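You operate a simulated robot arm through the tools that you are given. There is no shell and no other tool.

You are at the controls of a simulated robot arm. One attempt, no reset.

JOB
Wind the length on the card on to the reel.
Fine: reset the counter first, brake off to wind, brake on again at the end.

Only the result counts: the job must be done as asked and must still hold three seconds after the hand-in. Knocking over, shifting, dropping, spilling or breaking anything else fails it.

ROBOT AND FRAMES
A 6-joint arm with a two-finger parallel gripper, fixed in place. Base frame: the origin is on the floor under the middle of its stand, x ahead of it, y to its left, z up. Lengths are in m, angles in degrees, forces in N, time in s.
With the tool pointing down near the work surface it reaches from about 0.18 to 0.62 m from the base axis. Its first joint turns from -115.0 to 115.0 degrees. Payload 3.43 kg.
Tool frame: the origin (TCP) lies between the finger pads and is the grasp point; the fingertips stand 0.034 m ahead of it; z points along the fingers, y is the line along which they close. The gripper opens to 0.128 m. The fingers are 0.024 m wide and 0.012 m thick; the gripper's body (0.048 by 0.13 m) begins 0.096 m behind the TCP.
Orientation is that of the tool frame in the base frame, as a unit quaternion [x, y, z, w]. With the fingers straight down and closing along the base's y, the tool's x points along the base's -x, its y along +y and its z along -z.

CONTROLS
- The arm moves only by the tool servo_tool. Its argument "commands" is a list of rows, each a list of 7 numbers: the closure in counts, from 0 (fully open) to 255 (shut), then the shift along the tool's x, y, z in units of 300 mm (1.0 is 300 mm), then the turn, a rotation vector about the tool's x, y, z in units of 90 degrees (1.0 is 90 degrees). In form: [[grip, dx, dy, dz, rx, ry, rz], ...]. A call has 1 to 20 rows; each row is the pose to reach, as a shift and turn from the pose commanded when the call began, along the tool's axes at that moment. A call with a number of a shift or a turn outside -1 to 1 is refused whole. Rows are played at 5 a second. More than 0.05 m and 8.6 degrees between two rows, or a gripper value outside its range, and nothing of the call is played. Where a pose cannot be reached the arm comes as near as it can. A force on the tool above 50 N (or 10 N above the force at the start of the call, whichever is more), or a blocked arm, ends the call early, and 0.2 s more pass. Each finger travels about 0.153 m/s and halts on what it meets, pressing with about 27 N; the grip force reading is that of the motor and also rises with nothing between the fingers. The clock runs only during rows and for 0.2 s after the last one: add rows that repeat a pose to give the fingers time. It gives the time, the measured TCP pose, the force on the tool (base axes), the opening and the grip force at its end, in the units of the frame above (readings bear some noise), with the torque about the TCP (base axes, N m) and any sound that the robot's microphone picked up, and new pictures: "pictures" is both (left out), scene, wrist or none.
- Cameras (640 x 400 px; columns grow to the right, rows downward): "scene" is fixed at [0.0507, 0.4992, 1.5245]; the picture's right is [-0.37, -0.93, 0.00], its down [-0.65, 0.26, -0.71] and it looks along [0.66, -0.26, -0.70] (base axes); focal length 338 px, centre (320, 200). "wrist" rides on the gripper at [0.076, -0.011, -0.16] in the tool frame; the picture's right is [0.15, 0.99, 0.00], its down [-0.88, 0.13, -0.46] and it looks along [-0.45, 0.07, 0.89] (tool axes); focal length 234 px, centre (320, 200). There is no depth. A picture from a camera that has moved, and an enlarged one, comes with that camera's place and axes in the base frame and with its lens.
- raise_lower(by): slides the trunk up (or, below 0, down) by that many m; the arm rides with it, the base frame stays. It gives what a move gives, with no picture.
- zoom(camera, box): a new picture of the part [left, top, right, bottom] of that camera's present view, enlarged. The clock stands still meanwhile.
- close_job(): hands the job in; it is judged then, once.

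Places have to be worked out from the pictures, the camera data and where the tool is seen. Open the gripper and draw the arm clear of the work before you hand the job in, unless the task says otherwise.

The tools are called after "Emit:" as a command line: name --pt "numbers of a row" for each row, then --argument value for the rest, lists and objects as JSON in quotes. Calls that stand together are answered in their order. servo_tool: Moves the arm, as the interface text tells. Its arguments: {"type":"object","properties":{"commands":{"type":"array","items":{"type":"array","items":{"type":"number"}}},"pictures":{"type":"string","enum":["both","scene","wrist","none"]}},"required":["commands"]} The other tools are called the same way: raise_lower (by) moves the trunk up or down; zoom (camera, box) takes an enlarged picture of a part of a camera's view; close_job () hands the job in.

At the start:

```text
clock: 0.0
eef_pos: [0.184, 0.3258, 1.3327]
ee_rot: [0.0, 1.0, 0.001, -0.001]
wrist_force: [-0.2, -0.2, 0.5]
torque: [-0.03, 0.02, 0.03]
width: 0.1282
grip_force: 0.1
trunk travel left (down, up): [-0.925, 0.065]
```

scene: 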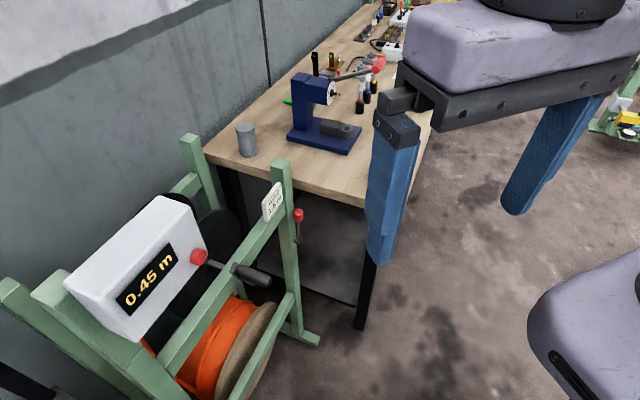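
wrist: 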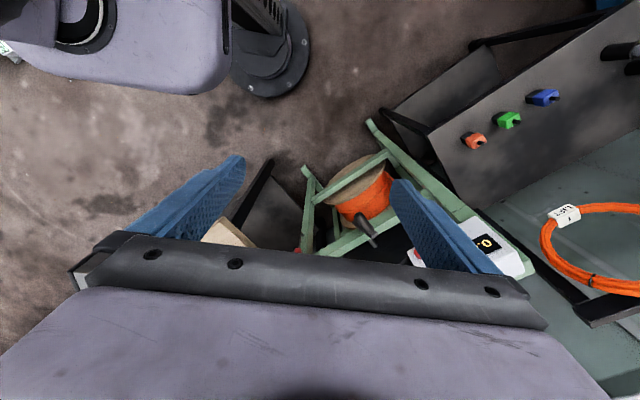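

The pictures show a green reel stand with a counter box (0.45 m), a red button, a crank handle, an orange reel, a small card and a red-knobbed lever. I enlarge these parts to read the card and understand the parts.

Emit:
zoom --camera "scene" --box '[240, 160, 340, 260]'

Emit:
zoom --camera "scene" --box '[0, 120, 340, 400]'

Emit:
zoom --camera "wrist" --box '[280, 100, 540, 300]'

```text
4.00 times, centred on (290, 210) of scene
camera zoom: at [0.0507, 0.4992, 1.5245], right [-0.37, -0.93, 0.0], down [-0.65, 0.26, -0.71], along [0.66, -0.26, -0.7], focal length 1352 px, centre (440, 160)
```

zoom: 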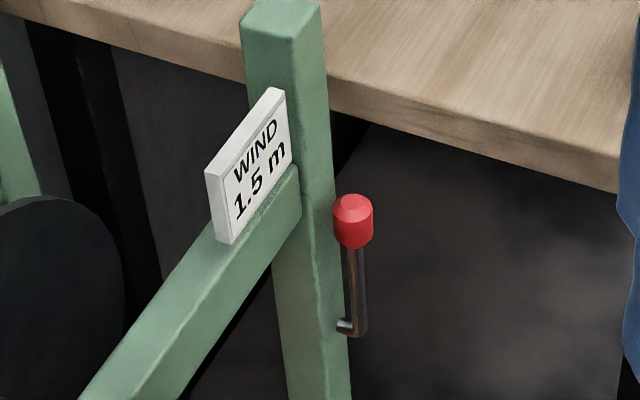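

```text
1.43 times, centred on (170, 260) of scene
camera zoom: at [0.0507, 0.4992, 1.5245], right [-0.37, -0.93, 0.0], down [-0.65, 0.26, -0.71], along [0.66, -0.26, -0.7], focal length 483 px, centre (534, 114)
```

zoom: 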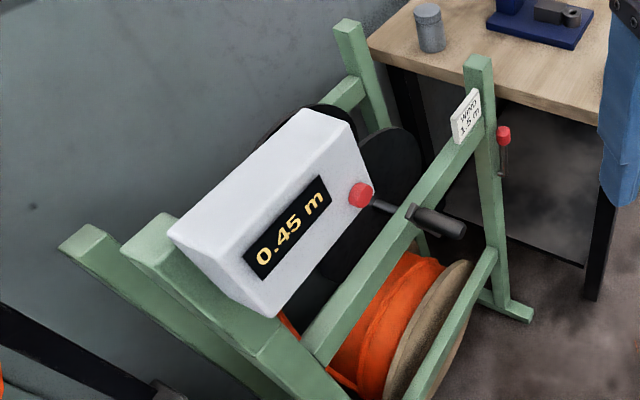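

```text
2.00 times, centred on (410, 200) of wrist
camera zoom: at [0.1098, 0.3148, 1.4919], right [-0.15, 0.99, 0.0], down [0.88, 0.13, 0.46], along [0.45, 0.07, -0.89], focal length 468 px, centre (140, 200)
```

zoom: 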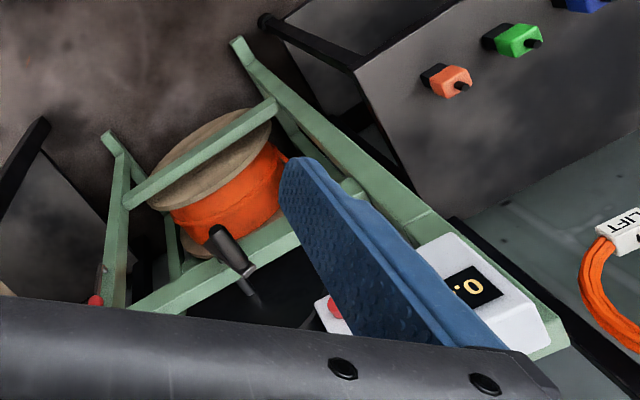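

The card reads "WIND 1.5 m". Next I enlarge the counter, button, crank handle and brake lever for their exact geometry.

Emit:
zoom --camera "scene" --box '[150, 210, 310, 310]'

Emit:
zoom --camera "scene" --box '[120, 280, 312, 400]'

Emit:
zoom --camera "wrist" --box '[290, 170, 450, 270]'

Emit:
zoom --camera "wrist" --box '[160, 150, 320, 250]'

Emit:
zoom --camera "scene" --box '[240, 0, 430, 160]'

```text
4.00 times, centred on (230, 260) of scene
camera zoom: at [0.0507, 0.4992, 1.5245], right [-0.37, -0.93, 0.0], down [-0.65, 0.26, -0.71], along [0.66, -0.26, -0.7], focal length 1352 px, centre (680, -40)
```

zoom: 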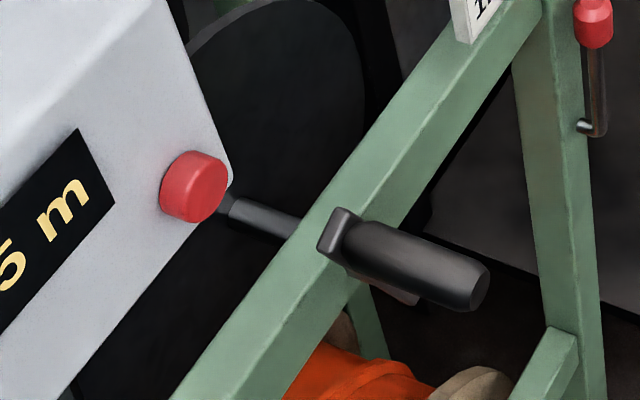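

```text
3.33 times, centred on (216, 340) of scene
camera zoom: at [0.0507, 0.4992, 1.5245], right [-0.37, -0.93, 0.0], down [-0.65, 0.26, -0.71], along [0.66, -0.26, -0.7], focal length 1126 px, centre (667, -267)
```

zoom: 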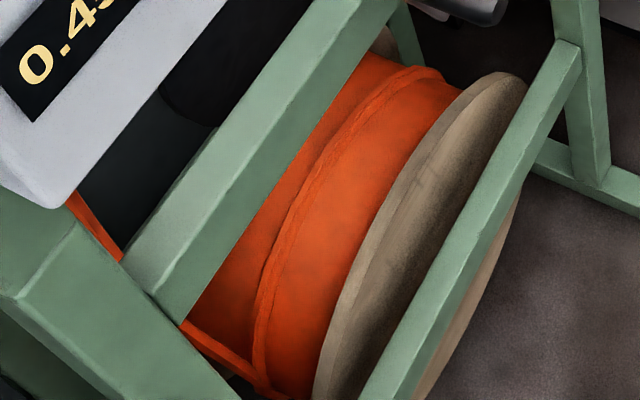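

```text
4.00 times, centred on (370, 220) of wrist
camera zoom: at [0.1098, 0.3148, 1.4919], right [-0.15, 0.99, 0.0], down [0.88, 0.13, 0.46], along [0.45, 0.07, -0.89], focal length 937 px, centre (120, 120)
```

zoom: 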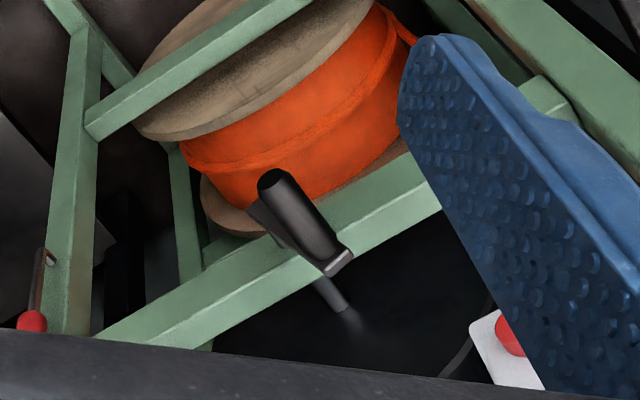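

```text
4.00 times, centred on (240, 200) of wrist
camera zoom: at [0.1098, 0.3148, 1.4919], right [-0.15, 0.99, 0.0], down [0.88, 0.13, 0.46], along [0.45, 0.07, -0.89], focal length 937 px, centre (640, 200)
```

zoom: 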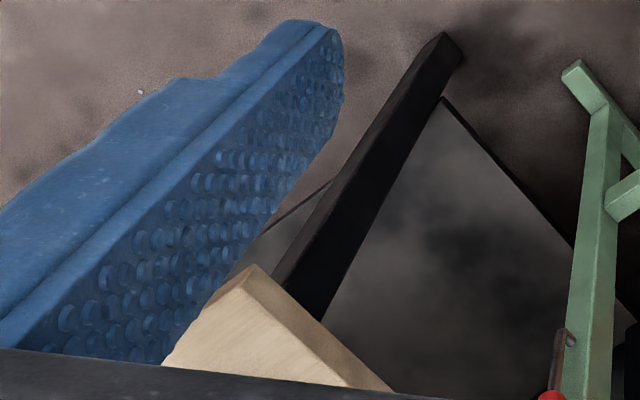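

```text
2.50 times, centred on (335, 80) of scene
camera zoom: at [0.0507, 0.4992, 1.5245], right [-0.37, -0.93, 0.0], down [-0.65, 0.26, -0.71], along [0.66, -0.26, -0.7], focal length 845 px, centre (282, 500)
```

zoom: 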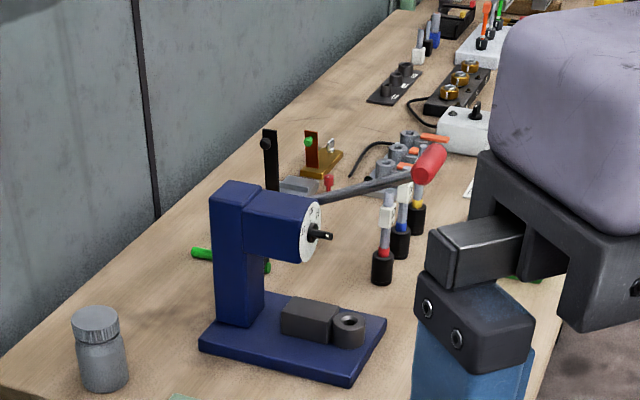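

From the two views I triangulate, in a frame with n = the 45° bearing outward and t = to the left: button about (n 0.67, t 0.12, z 1.115), crank handle about (n 0.61–0.68, t 0.04, z 0.98), crank shaft at t≈0, z≈0.87, and brake knob about (n 0.70, t −0.25, z 0.82). I turn the tool to the 45° bearing and bring it over t≈0 to get a better look.

Emit:
servo_tool --pt "0 -0.031 -0.048 0 0 0 -0.0833" --pt "0 -0.062 -0.096 0 0 0 -0.1667" --pt "0 -0.093 -0.143 0 0 0 -0.25" --pt "0 -0.125 -0.191 0 0 0 -0.3333" --pt "0 -0.156 -0.239 0 0 0 -0.4167" --pt "0 -0.187 -0.287 0 0 0 -0.5" --pt "0 -0.187 -0.287 0 0 0 -0.5"

```text
clock: 1.6
eef_pos: [0.2418, 0.2404, 1.3313]
ee_rot: [-0.384, 0.924, 0.0, 0.0]
wrist_force: [-1.2, -1.1, -0.2]
torque: [-0.02, 0.02, 0.0]
width: 0.1278
grip_force: 0.1
trunk travel left (down, up): [-0.925, 0.065]
camera wrist: at [0.1972, 0.1795, 1.4906], right [-0.8, 0.59, 0.0], down [0.53, 0.72, 0.46], along [0.27, 0.37, -0.89], focal length 234 px, centre (320, 200)
```

scene: 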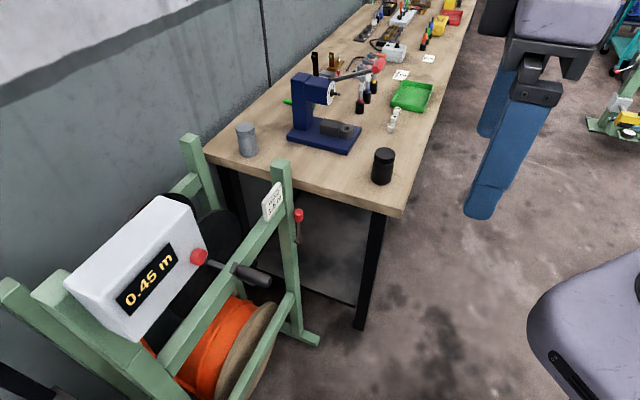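
wrist: 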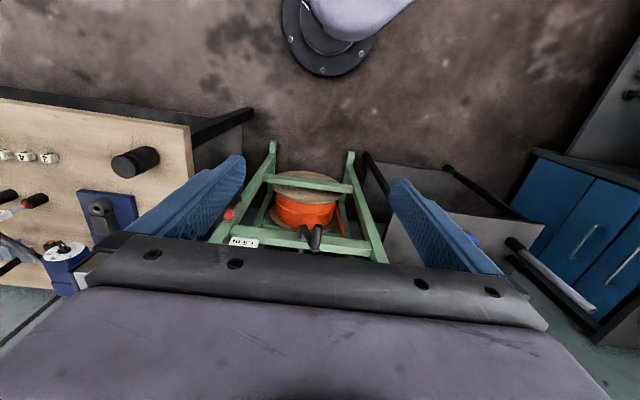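

The turn worked as planned, and the picture now looks along the stand's axis. I tilt the tool 45° outward to get a frontal view of the stand.

Emit:
servo_tool --pt "0 0 0 0 0 -0.0833 0" --pt "0 0 0 0 0 -0.1667 0" --pt "0 0 0 0 0 -0.25 0" --pt "0 0 0 0 0 -0.3333 0" --pt "0 0 0 0 0 -0.4167 0" --pt "0 0 0 0 0 -0.5 0" --pt "0 0 0 0 0 -0.5 0"

```text
clock: 3.2
eef_pos: [0.2833, 0.3497, 1.3274]
ee_rot: [-0.354, 0.853, 0.147, 0.353]
wrist_force: [0.4, -0.5, -0.6]
torque: [0.04, 0.03, 0.01]
width: 0.1281
grip_force: 0.0
out of reach, approached as far as the arm can: row 2, 3, 4, 5, 6, 7
trunk travel left (down, up): [-0.925, 0.065]
camera wrist: at [0.1751, 0.2252, 1.3863], right [-0.77, 0.63, -0.1], down [0.12, 0.3, 0.95], along [0.62, 0.72, -0.31], focal length 234 px, centre (320, 200)
```

scene: 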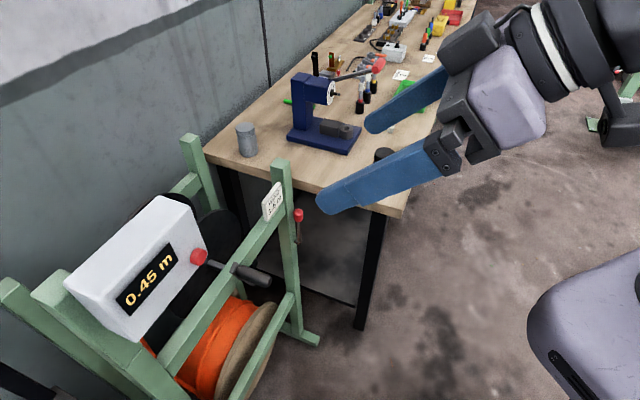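
wrist: 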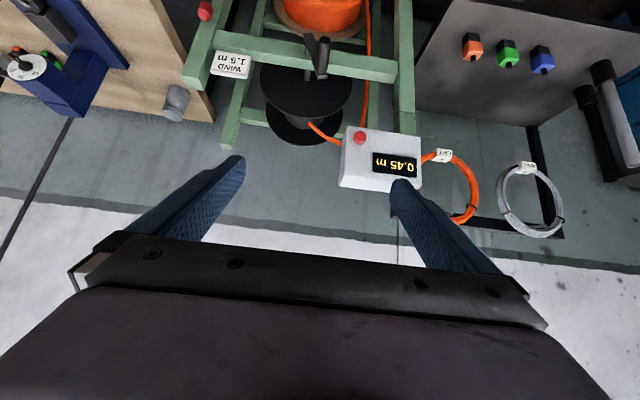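

The tilted tool could not stay that near the base, so the arm moved out to n≈0.45. The wrist picture (upside down) now shows the stand from the front, so I enlarge its parts.

Emit:
zoom --camera "wrist" --box '[180, 0, 420, 150]'

Emit:
zoom --camera "wrist" --box '[260, 20, 420, 120]'

Emit:
zoom --camera "wrist" --box '[180, 0, 276, 60]'

Emit:
zoom --camera "wrist" --box '[320, 110, 448, 190]'

```text
2.67 times, centred on (300, 75) of wrist
camera zoom: at [0.1751, 0.2252, 1.3863], right [-0.77, 0.63, -0.1], down [0.12, 0.3, 0.95], along [0.62, 0.72, -0.31], focal length 624 px, centre (373, 533)
```

zoom: 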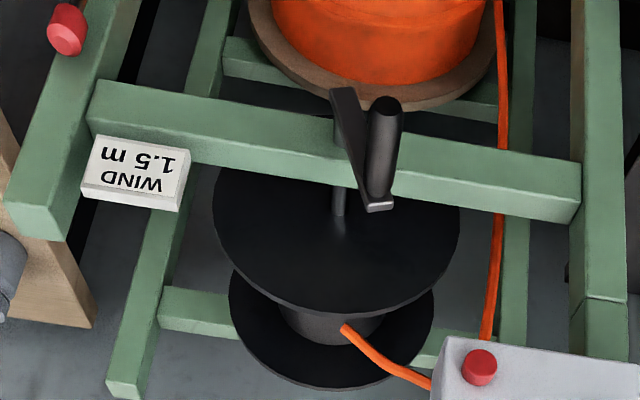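

```text
4.00 times, centred on (340, 70) of wrist
camera zoom: at [0.1751, 0.2252, 1.3863], right [-0.77, 0.63, -0.1], down [0.12, 0.3, 0.95], along [0.62, 0.72, -0.31], focal length 937 px, centre (240, 720)
```

zoom: 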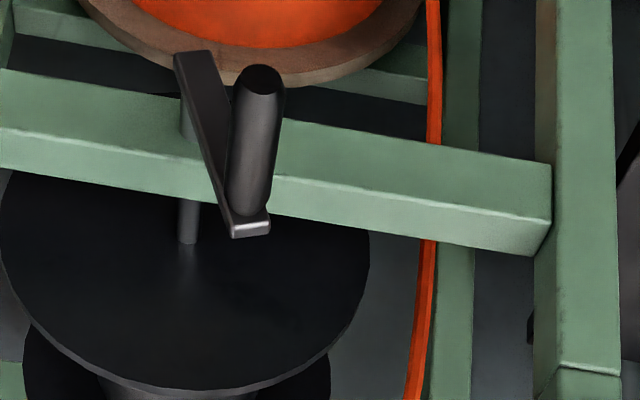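

```text
6.67 times, centred on (228, 30) of wrist
camera zoom: at [0.1751, 0.2252, 1.3863], right [-0.77, 0.63, -0.1], down [0.12, 0.3, 0.95], along [0.62, 0.72, -0.31], focal length 1561 px, centre (933, 1333)
```

zoom: 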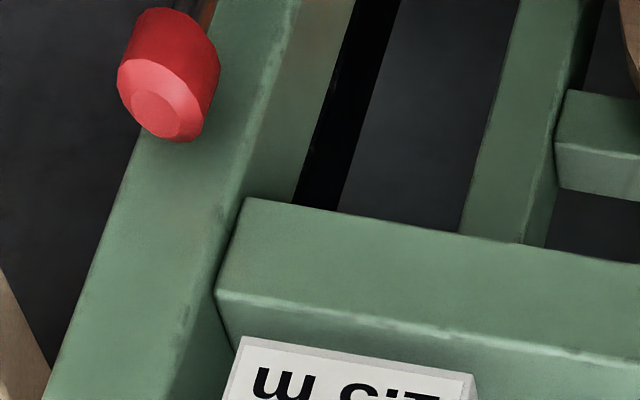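

```text
5.00 times, centred on (384, 150) of wrist
camera zoom: at [0.1751, 0.2252, 1.3863], right [-0.77, 0.63, -0.1], down [0.12, 0.3, 0.95], along [0.62, 0.72, -0.31], focal length 1171 px, centre (0, 450)
```

zoom: 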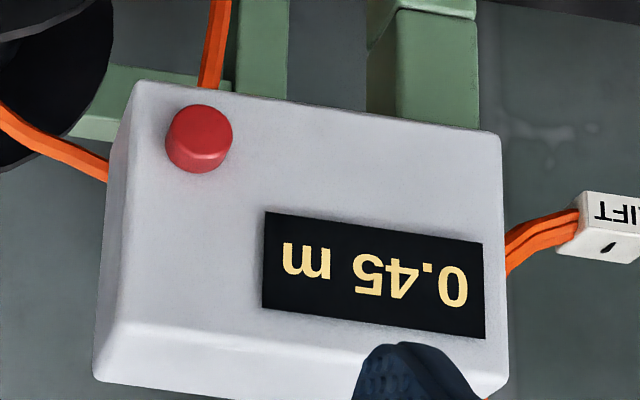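

The crank arm, its grip, the shaft through the rail to the black take-up reel, and the cable running through the counter are now clear. I look closer at the box and button in the scene view to get the face's tilt.

Emit:
zoom --camera "scene" --box '[50, 180, 242, 300]'

Emit:
zoom --camera "scene" --box '[180, 230, 292, 300]'

Emit:
zoom --camera "scene" --box '[256, 190, 336, 240]'

```text
3.33 times, centred on (146, 240) of scene
camera zoom: at [0.0507, 0.4992, 1.5245], right [-0.37, -0.93, 0.0], down [-0.65, 0.26, -0.71], along [0.66, -0.26, -0.7], focal length 1126 px, centre (900, 67)
```

zoom: 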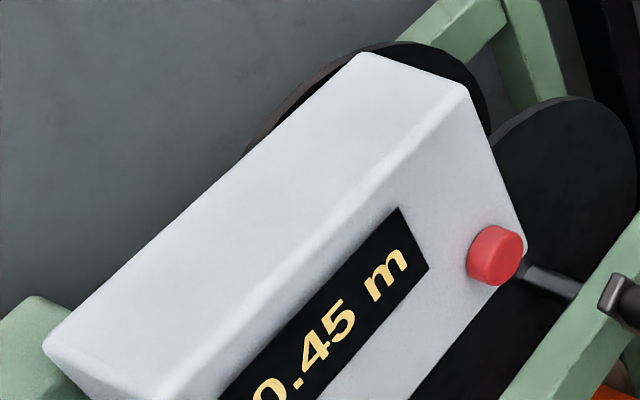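

```text
5.71 times, centred on (236, 265) of scene
camera zoom: at [0.0507, 0.4992, 1.5245], right [-0.37, -0.93, 0.0], down [-0.65, 0.26, -0.71], along [0.66, -0.26, -0.7], focal length 1931 px, centre (800, -171)
```

zoom: 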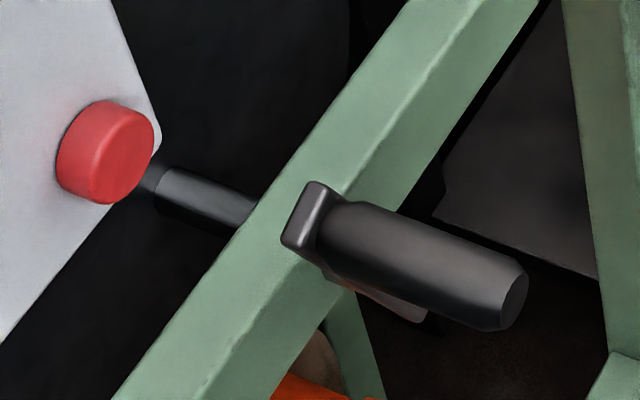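

```text
8.00 times, centred on (296, 215) of scene
camera zoom: at [0.0507, 0.4992, 1.5245], right [-0.37, -0.93, 0.0], down [-0.65, 0.26, -0.71], along [0.66, -0.26, -0.7], focal length 2703 px, centre (512, 80)
```

zoom: 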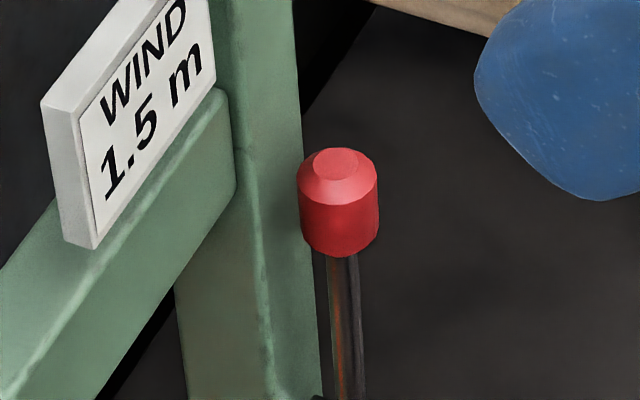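

The button cap is at about n 0.655, t 0.125, z 1.132 and faces the robot horizontally. The handle axis is at t≈0.04, z≈0.96, n 0.615–0.687, and the shaft is at t≈0.003, z≈0.872. I lower the trunk 0.2 m, which stays clear of the stand, to bring the arm to the height of the work.

Emit:
raise_lower --by -0.2

```text
clock: 5.4
eef_pos: [0.2828, 0.351, 1.1274]
ee_rot: [-0.353, 0.853, 0.146, 0.354]
wrist_force: [0.5, 0.3, 0.3]
torque: [-0.01, 0.02, -0.05]
width: 0.1279
grip_force: 0.2
trunk travel left (down, up): [-0.725, 0.265]
```

The trunk is down with the TCP at z 1.127. I now swing the tool to horizontal, pointing along n, in front of the button with about 0.12 m stand-off, and shut the fingers to make a pusher.

Emit:
servo_tool --pt "255 -0.019 0.037 0.016 0 -0.0714 0" --pt "255 -0.038 0.073 0.032 0 -0.1429 0" --pt "255 -0.057 0.11 0.048 0 -0.2143 0" --pt "255 -0.077 0.147 0.063 0 -0.2857 0" --pt "255 -0.096 0.184 0.079 0 -0.3571 0" --pt "255 -0.115 0.22 0.095 0 -0.4286 0" --pt "255 -0.134 0.257 0.111 0 -0.5 0" --pt "255 -0.134 0.257 0.111 0 -0.5 0"

```text
clock: 7.2
eef_pos: [0.2648, 0.4405, 1.1321]
ee_rot: [-0.271, 0.652, 0.272, 0.654]
wrist_force: [0.1, 0.0, -0.3]
torque: [0.01, 0.02, -0.02]
width: 0.0
grip_force: 26.9
out of reach, approached as far as the arm can: row 1
trunk travel left (down, up): [-0.725, 0.265]
camera wrist: at [0.1616, 0.3204, 1.0562], right [-0.7, 0.7, -0.15], down [-0.41, -0.23, 0.88], along [0.58, 0.68, 0.45], focal length 234 px, centre (320, 200)
```

scene: 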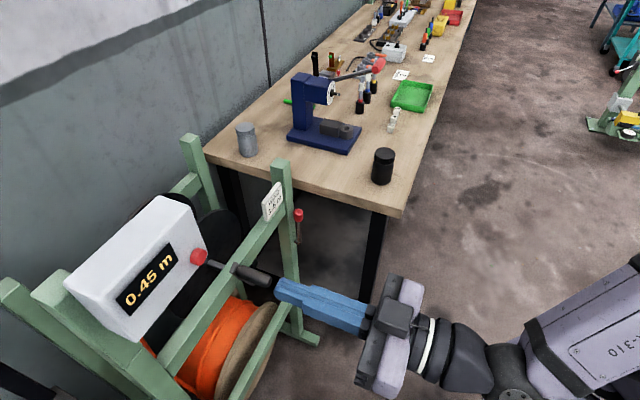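
wrist: 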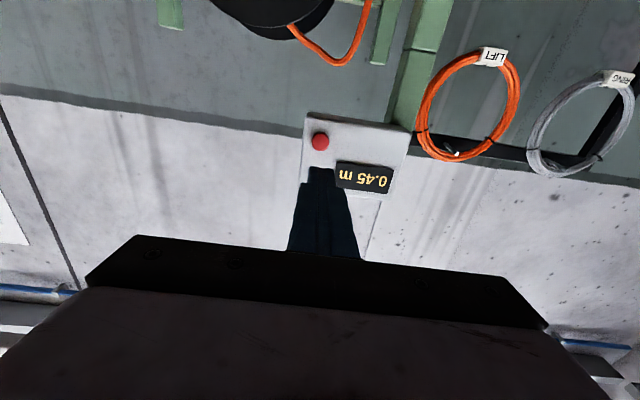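

The tool is horizontal at n 0.499, t 0.124, z 1.132, and the wrist view puts the button at t≈0.124, z≈1.128. I advance to just short of the cap and check the alignment.

Emit:
servo_tool --pt "255 0 0 0.1 0 0 0" --pt "255 0 0 0.2 0 0 0" --pt "255 0.005 0 0.28 0 0 0" --pt "255 0.01 0 0.35 0 0 0" --pt "255 0.01 0 0.35 0 0 0"

Emit:
zoom --camera "wrist" --box '[240, 90, 400, 190]'

Emit:
zoom --camera "scene" --box '[120, 210, 280, 310]'

```text
clock: 8.4
eef_pos: [0.3408, 0.5162, 1.1288]
ee_rot: [-0.271, 0.653, 0.271, 0.653]
wrist_force: [0.3, -0.5, -0.9]
torque: [0.0, -0.01, 0.01]
width: 0.0
grip_force: 27.6
trunk travel left (down, up): [-0.725, 0.265]
camera wrist: at [0.2365, 0.3953, 1.0532], right [-0.7, 0.7, -0.15], down [-0.41, -0.23, 0.88], along [0.58, 0.68, 0.45], focal length 234 px, centre (320, 200)
```

scene: 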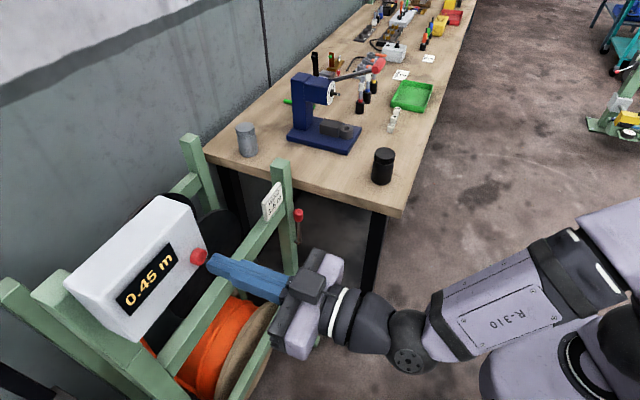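
wrist: 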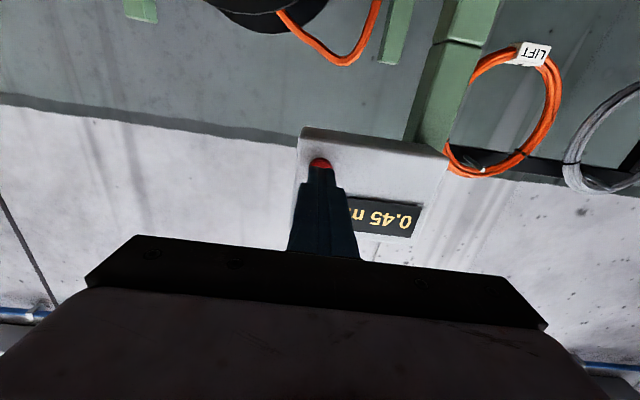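

```text
4.00 times, centred on (320, 140) of wrist
camera zoom: at [0.2365, 0.3953, 1.0532], right [-0.7, 0.7, -0.15], down [-0.41, -0.23, 0.88], along [0.58, 0.68, 0.45], focal length 937 px, centre (320, 440)
```

zoom: 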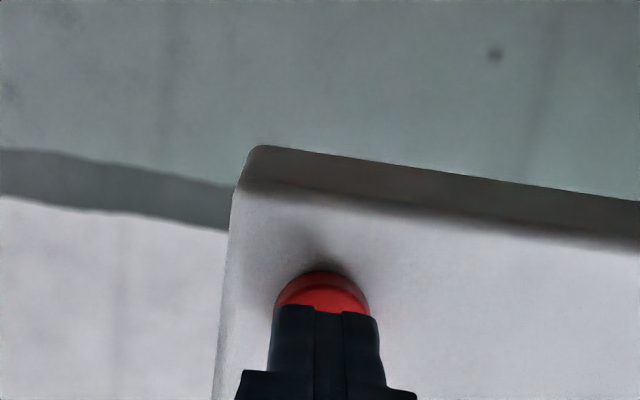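

```text
4.00 times, centred on (200, 260) of scene
camera zoom: at [0.0507, 0.4992, 1.5245], right [-0.37, -0.93, 0.0], down [-0.65, 0.26, -0.71], along [0.66, -0.26, -0.7], focal length 1352 px, centre (800, -40)
```

zoom: 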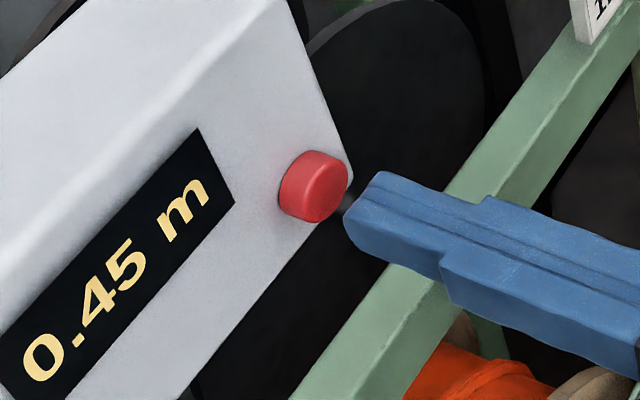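

The fingertips sit about 1.5 cm in front of the cap and are well aligned, perhaps 2–3 mm low. I raise them slightly, press in with small steps, and back off.

Emit:
servo_tool --pt "255 -0.008 0 0.02 0 0 0" --pt "255 -0.008 0 0.035 0 0 0" --pt "255 -0.008 0 0.05 0 0 0" --pt "255 -0.008 0 0.06 0 0 0" --pt "255 -0.008 0 0.066 0 0 0" --pictures "both"

Emit:
zoom --camera "scene" --box '[120, 210, 280, 310]'

```text
clock: 9.6
eef_pos: [0.354, 0.5303, 1.1324]
ee_rot: [-0.271, 0.653, 0.271, 0.653]
wrist_force: [-2.8, -3.2, -1.4]
torque: [-0.08, 0.04, 0.03]
width: 0.0
grip_force: 27.2
trunk travel left (down, up): [-0.725, 0.265]
heard: click
camera wrist: at [0.25, 0.4086, 1.056], right [-0.7, 0.7, -0.15], down [-0.41, -0.23, 0.88], along [0.58, 0.68, 0.45], focal length 234 px, centre (320, 200)
```

scene: 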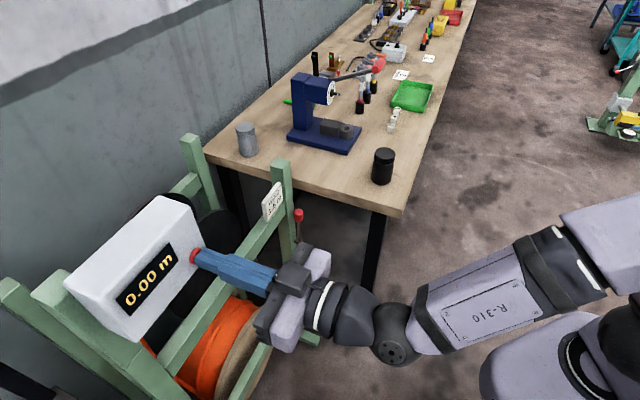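
wrist: 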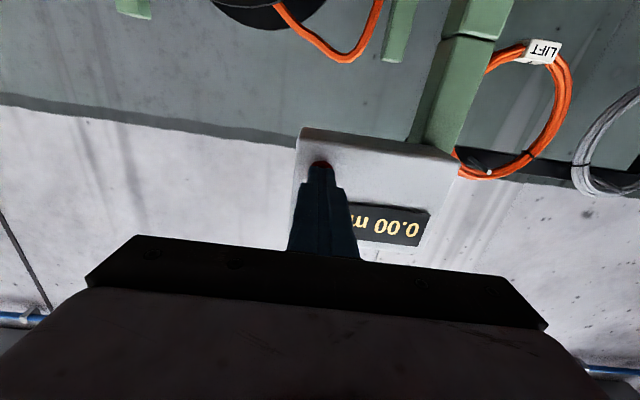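

```text
4.00 times, centred on (200, 260) of scene
camera zoom: at [0.0507, 0.4992, 1.5245], right [-0.37, -0.93, 0.0], down [-0.65, 0.26, -0.71], along [0.66, -0.26, -0.7], focal length 1352 px, centre (800, -40)
```

zoom: 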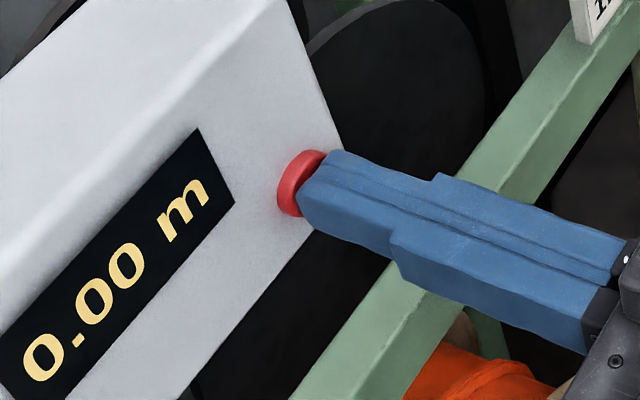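

A click was heard and the counter reads 0.00 m, so the reset is done. I draw straight back from the button and then move to the right towards the brake lever.

Emit:
servo_tool --pt "255 0 0 -0.12 0 0 0" --pt "255 0 0 -0.25 0 0 0" --pt "255 0 0 -0.38 0 0 0" --pt "255 0 0 -0.5 0 0 0" --pt "255 0 -0.15 -0.5 0 0 0" --pt "255 0 -0.3 -0.5 0 0 0" --pt "255 0 -0.45 -0.5 0 0 0" --pt "255 0 -0.6 -0.5 0 0 0" --pt "255 0 -0.75 -0.5 0 0 0" --pt "255 0 -0.88 -0.5 0 0 0" --pt "255 0 -1.0 -0.5 0 0 0" --pt "255 0 -1.0 -0.5 0 0 0"

```text
clock: 12.2
eef_pos: [0.3569, 0.3564, 1.1487]
ee_rot: [-0.27, 0.654, 0.27, 0.653]
wrist_force: [0.6, -0.8, -0.3]
torque: [0.02, 0.01, -0.02]
width: 0.0001
grip_force: 27.2
out of reach, approached as far as the arm can: row 5, 6, 7, 8, 9, 10, 11, 12
trunk travel left (down, up): [-0.725, 0.265]
camera wrist: at [0.2523, 0.2365, 1.0726], right [-0.7, 0.7, -0.15], down [-0.41, -0.23, 0.88], along [0.58, 0.68, 0.45], focal length 234 px, centre (320, 200)
```

scene: 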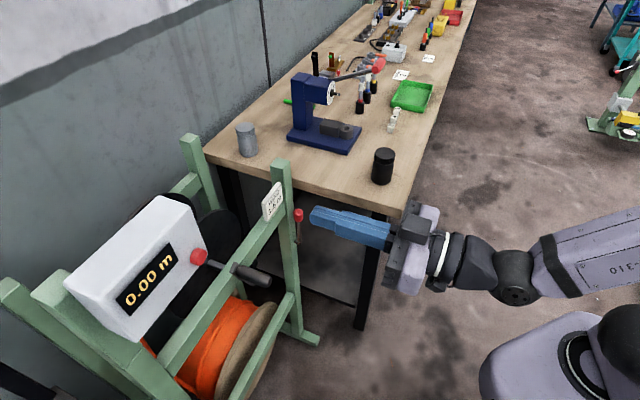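
wrist: 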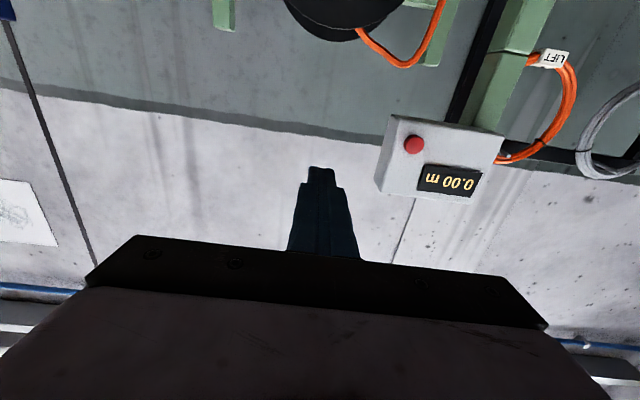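

The arm hit its inner reach limit near n≈0.50 at t≈0, z 1.149, still well clear of the stand. I lower the trunk 0.3 m to bring the tool to the brake's height.

Emit:
raise_lower --by -0.3

```text
clock: 15.2
eef_pos: [0.3555, 0.3578, 0.8478]
ee_rot: [-0.27, 0.654, 0.269, 0.653]
wrist_force: [-0.3, 0.3, -0.8]
torque: [-0.05, 0.02, 0.02]
width: 0.0
grip_force: 26.7
trunk travel left (down, up): [-0.425, 0.565]
```

TCP is at z 0.848, n 0.504. I slide right to t≈−0.25 with a small forward shift, still 0.15 m short of the lever, to see the brake up close.

Emit:
servo_tool --pt "255 0 0 0.05 0 0 0" --pt "255 0 -0.14 0.05 0 0 0" --pt "255 0 -0.28 0.05 0 0 0" --pt "255 0 -0.42 0.05 0 0 0" --pt "255 0 -0.56 0.05 0 0 0" --pt "255 0 -0.7 0.05 0 0 0" --pt "255 0 -0.83 0.05 0 0 0" --pt "255 0 -0.83 0.05 0 0 0"

```text
clock: 17.0
eef_pos: [0.363, 0.3604, 0.8564]
ee_rot: [-0.269, 0.656, 0.267, 0.653]
wrist_force: [0.1, -0.3, 0.1]
torque: [0.0, 0.02, 0.02]
width: 0.0
grip_force: 27.2
out of reach, approached as far as the arm can: row 2, 3, 4, 5, 6, 7, 8
trunk travel left (down, up): [-0.425, 0.565]
camera wrist: at [0.2583, 0.2395, 0.7811], right [-0.69, 0.7, -0.15], down [-0.41, -0.22, 0.88], along [0.59, 0.67, 0.45], focal length 234 px, centre (320, 200)
```

scene: 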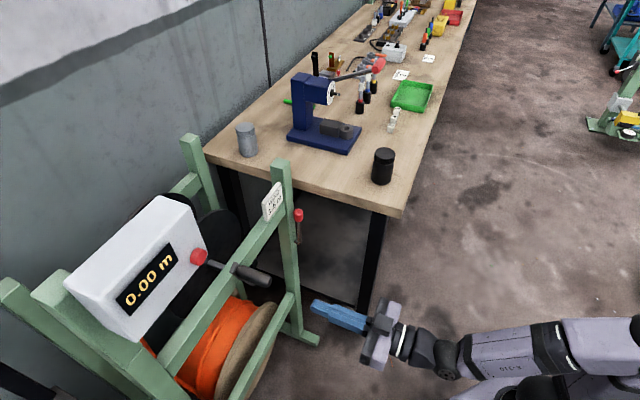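
wrist: 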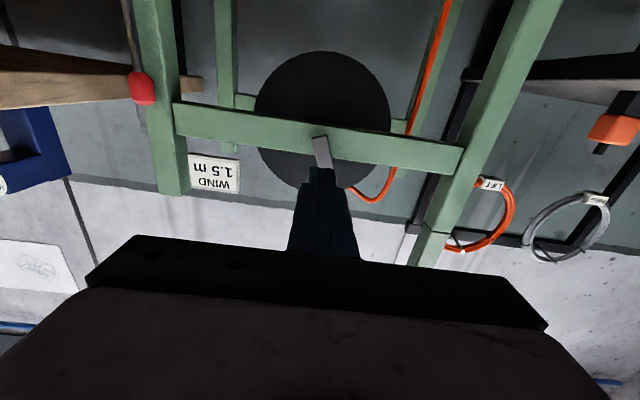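

The sideways slide stalled at t≈0, apparently because the forearm lies in line with the tool there (a wrist singularity). I raise the trunk 0.25 m so the forearm slopes down to the wrist, then lower the TCP and sweep right with the tool kept pointing radially.

Emit:
raise_lower --by 0.25

Emit:
servo_tool --pt "255 0.1 0 0.02 0 0 0" --pt "255 0.2 0 0.03 0 0 0" --pt "255 0.3 0 0.03 0 0 0" --pt "255 0.4 0 0.03 0 0 0" --pt "255 0.5 0 0.03 0 0 0" --pt "255 0.6 0 0.03 0 0 0" --pt "255 0.7 0 0.03 0 0 0" --pt "255 0.8 0 0.03 0 0 0" --pt "255 0.9 0 0.03 0 0 0" --pt "255 0.9 0 0.03 0 0 0"

```text
clock: 19.6
eef_pos: [0.3634, 0.3603, 1.1067]
ee_rot: [-0.268, 0.655, 0.268, 0.654]
wrist_force: [0.4, -0.3, 0.3]
torque: [-0.01, 0.0, 0.01]
width: 0.0
grip_force: 27.0
trunk travel left (down, up): [-0.675, 0.315]
```

```text
clock: 21.8
eef_pos: [0.3865, 0.421, 0.8709]
ee_rot: [-0.304, 0.647, 0.221, 0.663]
wrist_force: [-0.1, -0.1, 0.0]
torque: [-0.01, -0.01, -0.04]
width: 0.0
grip_force: 26.5
out of reach, approached as far as the arm can: row 1, 2, 3, 4, 5, 6, 7, 8, 9, 10
trunk travel left (down, up): [-0.675, 0.315]
camera wrist: at [0.285, 0.2946, 0.8006], right [-0.67, 0.7, -0.26], down [-0.48, -0.13, 0.87], along [0.57, 0.71, 0.42], focal length 234 px, centre (320, 200)
```

scene: 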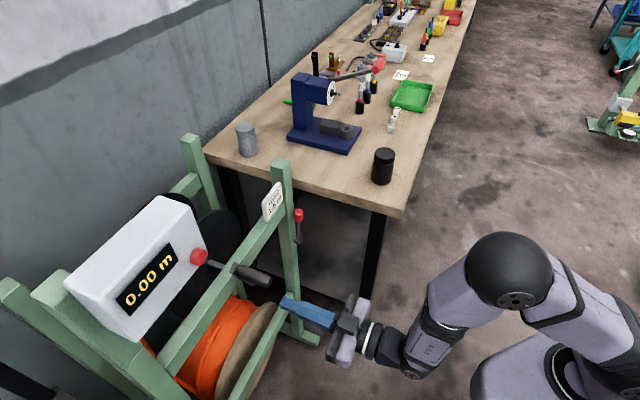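
wrist: 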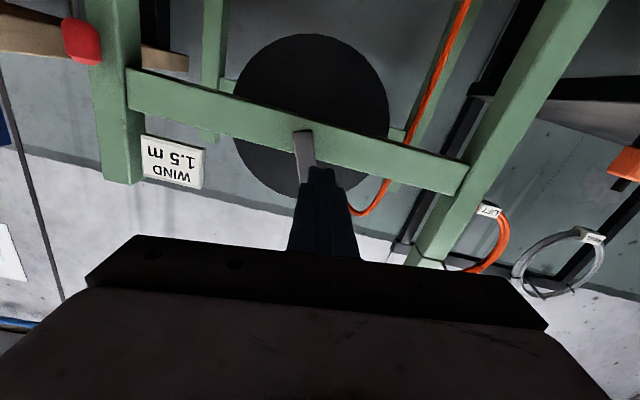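

The arm reconfigured elbow-up; the tool is at n 0.571, t 0.024, z 0.871, rolled a few degrees, with no contact. I compute the correcting turn and swing to bearing 25.4° at radius 0.60, facing the brake lever.

Emit:
servo_tool --pt "255 0.032 -0.1225 0.035 0.0338 0 0.0128" --pt "255 0.064 -0.245 0.06 0.0676 -0.001 0.0256" --pt "255 0.0955 -0.3675 0.07 0.1014 -0.001 0.0384" --pt "255 0.127 -0.49 0.06 0.1351 -0.001 0.0511" --pt "255 0.159 -0.6125 0.035 0.1689 -0.002 0.0639" --pt "255 0.191 -0.735 0.001 0.2027 -0.002 0.0767" --pt "255 0.191 -0.735 0.001 0.2027 -0.002 0.0767"

```text
clock: 23.4
eef_pos: [0.5461, 0.3103, 0.867]
ee_rot: [-0.174, 0.691, 0.112, 0.693]
wrist_force: [0.1, -0.2, -0.1]
torque: [0.02, -0.01, 0.02]
width: 0.0
grip_force: 26.9
out of reach, approached as far as the arm can: row 1, 2, 3, 4, 5, 6, 7
trunk travel left (down, up): [-0.675, 0.315]
camera wrist: at [0.4071, 0.2291, 0.7951], right [-0.39, 0.89, -0.23], down [-0.49, 0.01, 0.87], along [0.78, 0.45, 0.43], focal length 234 px, centre (320, 200)
```

scene: 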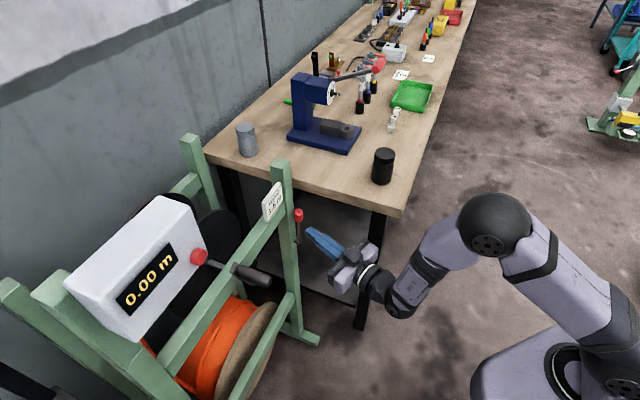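
wrist: 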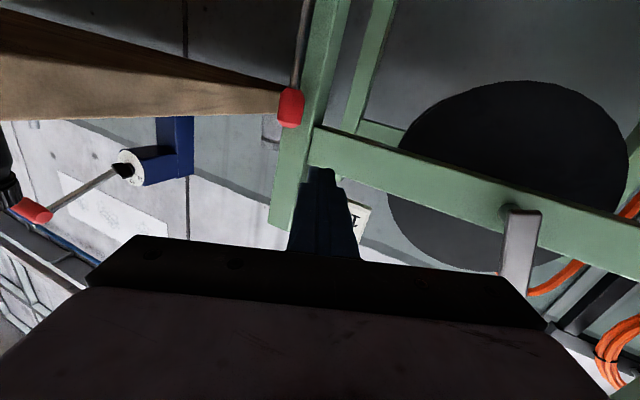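

The tool is now at (0.546, 0.310, 0.867), bearing about 23°, and the wrist view confirms the knob at about (0.673, 0.317, 0.825). I zoom on the lever to see how it is mounted and how it swings.

Emit:
zoom --camera "wrist" --box '[240, 0, 400, 100]'

Emit:
zoom --camera "wrist" --box '[240, 40, 400, 140]'

Emit:
zoom --camera "scene" --box '[256, 195, 384, 275]'

```text
4.00 times, centred on (320, 50) of wrist
camera zoom: at [0.4071, 0.2291, 0.7951], right [-0.39, 0.89, -0.23], down [-0.49, 0.01, 0.87], along [0.78, 0.45, 0.43], focal length 937 px, centre (320, 800)
```

zoom: 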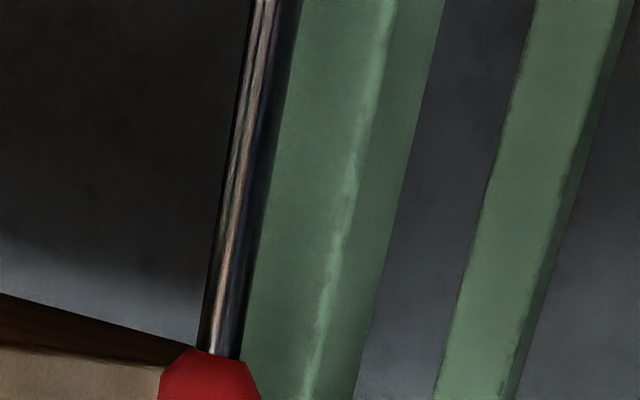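

```text
4.00 times, centred on (320, 90) of wrist
camera zoom: at [0.4071, 0.2291, 0.7951], right [-0.39, 0.89, -0.23], down [-0.49, 0.01, 0.87], along [0.78, 0.45, 0.43], focal length 937 px, centre (320, 640)
```

zoom: 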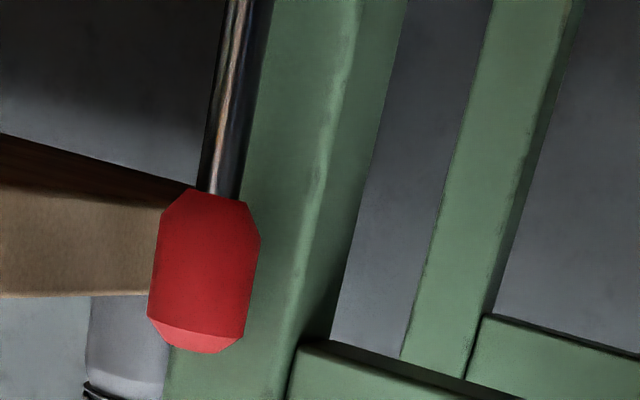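

```text
5.00 times, centred on (320, 235) of scene
camera zoom: at [0.0507, 0.4992, 1.5245], right [-0.37, -0.93, 0.0], down [-0.65, 0.26, -0.71], along [0.66, -0.26, -0.7], focal length 1690 px, centre (320, 25)
```

zoom: 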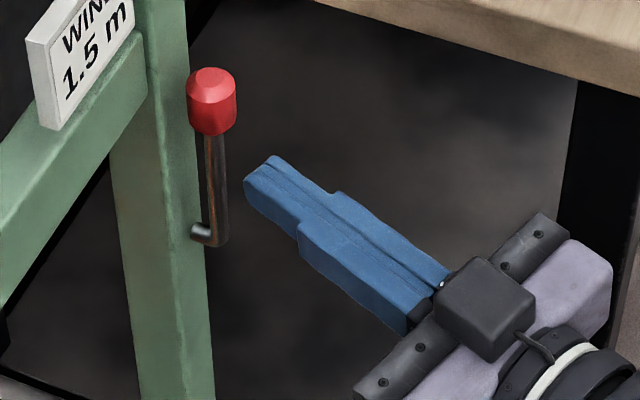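

The lever stands upright in front of the post with its pivot bolt running along n, so it should swing left or right. I zoom on the arm to understand its joint layout and reach limits before approaching.

Emit:
zoom --camera "scene" --box '[300, 180, 640, 400]'

```text
1.82 times, centred on (470, 290) of scene
camera zoom: at [0.0507, 0.4992, 1.5245], right [-0.37, -0.93, 0.0], down [-0.65, 0.26, -0.71], along [0.66, -0.26, -0.7], focal length 614 px, centre (47, 36)
```

zoom: 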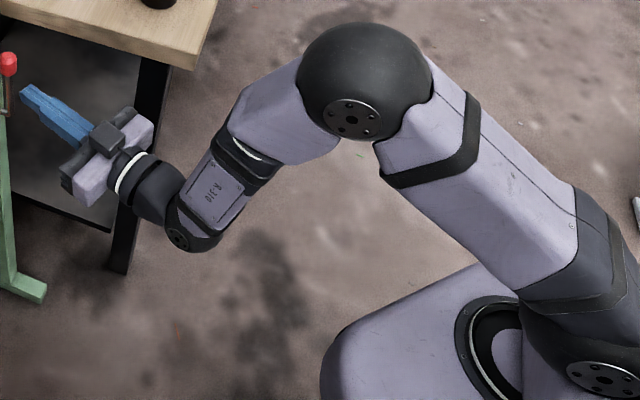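

The arm is a roll-pitch-roll wrist type: shoulder about 1.2 m above the trunk zero, links about 0.37 and 0.32 m, wrist to TCP about 0.25 m. A trunk position near −0.42 m should give a comfortable wrist bend for both brake and crank, so I lower by 0.17 m in free space.

Emit:
raise_lower --by -0.17

```text
clock: 25.3
eef_pos: [0.5452, 0.3093, 0.6974]
ee_rot: [-0.174, 0.691, 0.113, 0.693]
wrist_force: [0.1, -0.4, -0.1]
torque: [0.02, 0.01, 0.04]
width: 0.0
grip_force: 26.9
trunk travel left (down, up): [-0.505, 0.485]
```

Trunk is at −0.42 m with the TCP at z 0.697. I rise to z 0.825 in front of the knob (n 0.60, t −0.25), turn the tool back to point along n, and open the fingers to about 55 mm to cage the knob.

Emit:
servo_tool --pt "145 -0.067 -0.05 0.014 -0.0397 -0.0033 0.0087" --pt "145 -0.134 -0.1 0.028 -0.0795 -0.0067 0.0173" --pt "145 -0.201 -0.15 0.042 -0.1192 -0.01 0.026" --pt "145 -0.268 -0.199 0.055 -0.1589 -0.0133 0.0346" --pt "145 -0.336 -0.249 0.069 -0.1987 -0.0167 0.0433" --pt "145 -0.4027 -0.299 0.083 -0.2384 -0.02 0.0519" --pt "145 -0.4027 -0.299 0.083 -0.2384 -0.02 0.0519"

Emit:
zoom --camera "scene" --box '[240, 180, 400, 280]'

```text
clock: 26.9
eef_pos: [0.4766, 0.3931, 0.8341]
ee_rot: [-0.214, 0.68, 0.214, 0.668]
wrist_force: [-0.9, 0.2, -0.2]
torque: [-0.02, -0.02, 0.0]
width: 0.0553
grip_force: 0.1
out of reach, approached as far as the arm can: row 1, 2, 3, 4, 5, 6, 7
trunk travel left (down, up): [-0.505, 0.485]
camera wrist: at [0.3537, 0.2917, 0.7618], right [-0.58, 0.81, -0.14], down [-0.43, -0.15, 0.89], along [0.69, 0.57, 0.44], focal length 234 px, centre (320, 200)
```

scene: 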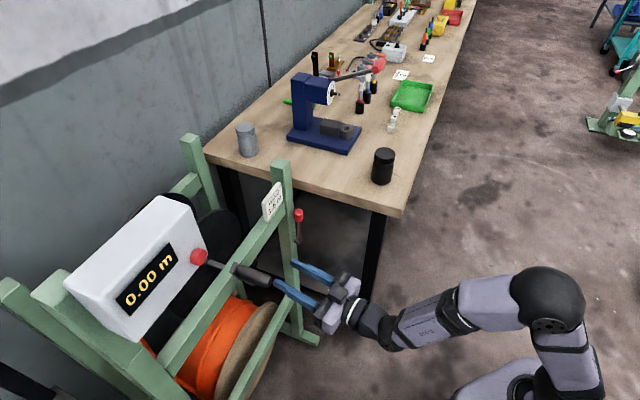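
wrist: 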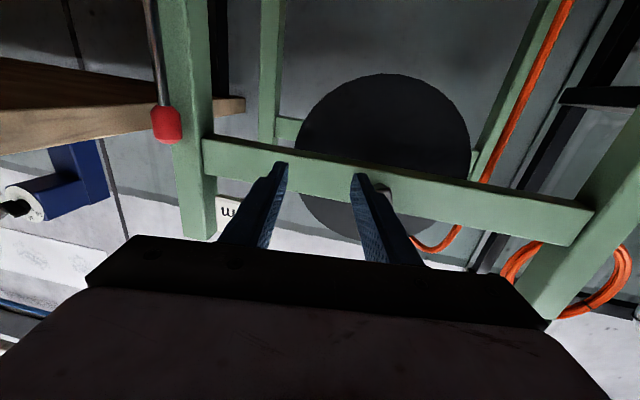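

```text
4.00 times, centred on (320, 230) of scene
camera zoom: at [0.0507, 0.4992, 1.5245], right [-0.37, -0.93, 0.0], down [-0.65, 0.26, -0.71], along [0.66, -0.26, -0.7], focal length 1352 px, centre (320, 80)
```

zoom: 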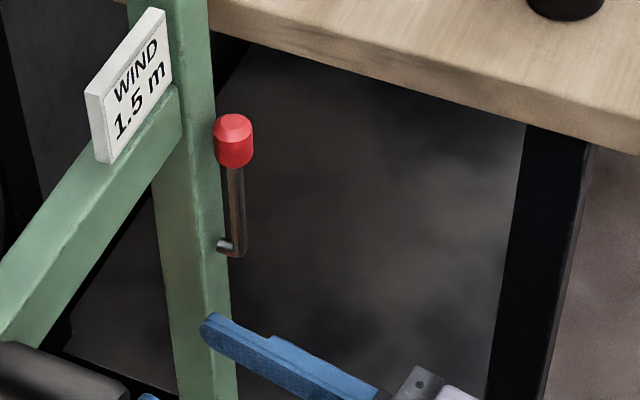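

The pattern of failures shows the forearm-roll joint has wound to its stop (the tool can only yaw to the right). I will unwind it by retracing: first back to a pose like the earlier one (n 0.51, t 0.124), passing in front of and below the handle.

Emit:
servo_tool --pt "145 0.0015 0.006 -0.1025 -0.0156 -0.0015 0" --pt "145 0.003 0.012 -0.205 -0.031 -0.003 0" --pt "145 -0.035 0.122 -0.253 -0.047 -0.0045 0" --pt "145 -0.074 0.233 -0.301 -0.062 -0.006 0" --pt "145 -0.112 0.343 -0.349 -0.078 -0.0075 0" --pt "145 -0.181 0.4435 -0.401 -0.0934 -0.009 0" --pt "145 -0.25 0.544 -0.453 -0.109 -0.0104 0" --pt "145 -0.25 0.544 -0.453 -0.109 -0.0104 0" --pictures "scene"

```text
clock: 28.7
eef_pos: [0.2739, 0.4515, 0.9138]
ee_rot: [-0.27, 0.653, 0.275, 0.652]
wrist_force: [-0.1, 0.6, 0.1]
torque: [0.04, -0.02, 0.03]
width: 0.0552
grip_force: 0.0
out of reach, approached as far as the arm can: row 1, 2
trunk travel left (down, up): [-0.505, 0.485]
```

scene: 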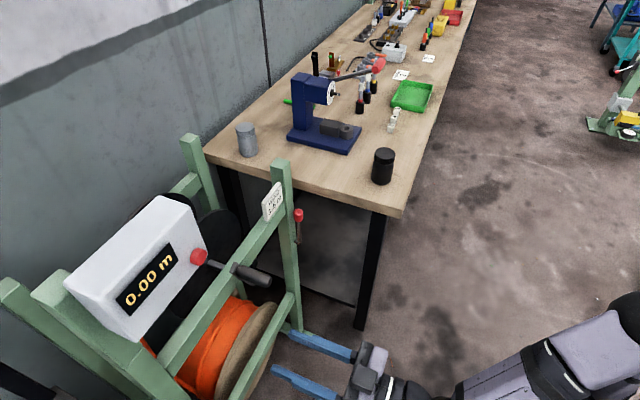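

The pose was reached, which confirms the diagnosis. I now tilt the tool down to 30° from vertical, so the forearm roll unwinds to the bend-down side.

Emit:
servo_tool --pt "145 0 0 0 0 0.0833 0" --pt "145 0 0 0 0 0.1667 0" --pt "145 0 0 0 0 0.25 0" --pt "145 0 0 0 0 0.3333 0" --pt "145 0 0 0 0 0.4167 0" --pt "145 0 0 0 0 0.5 0" --pt "145 0 0 0 0 0.5833 0" --pt "145 0 0 0 0 0.6667 0" --pt "145 0 0 0 0 0.6667 0" --pictures "scene"

```text
clock: 30.7
eef_pos: [0.2777, 0.4512, 0.915]
ee_rot: [-0.37, 0.892, 0.102, 0.237]
wrist_force: [0.7, 0.0, -0.4]
torque: [-0.02, -0.01, 0.01]
width: 0.0552
grip_force: 0.0
trunk travel left (down, up): [-0.505, 0.485]
```

scene: 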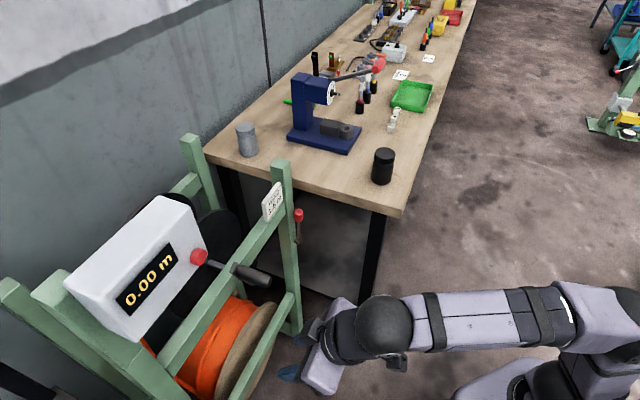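

The tool is now 30° from vertical at n 0.515, t 0.123, with no reach warnings. I slide to t=0, so the arm's plane and the tool direction coincide before raising the tool again.

Emit:
servo_tool --pt "145 0 -0.137 0 0 0 0" --pt "145 0 -0.273 0 0 0 0" --pt "145 0 -0.409 0 0 0 0" --pt "145 0 -0.409 0 0 0 0" --pt "145 0 -0.409 0 0 0 0" --pictures "none"

```text
clock: 31.9
eef_pos: [0.3646, 0.364, 0.9142]
ee_rot: [-0.37, 0.892, 0.103, 0.237]
wrist_force: [-0.1, -1.3, 0.5]
torque: [0.01, 0.02, -0.03]
width: 0.0552
grip_force: 0.0
trunk travel left (down, up): [-0.505, 0.485]
```

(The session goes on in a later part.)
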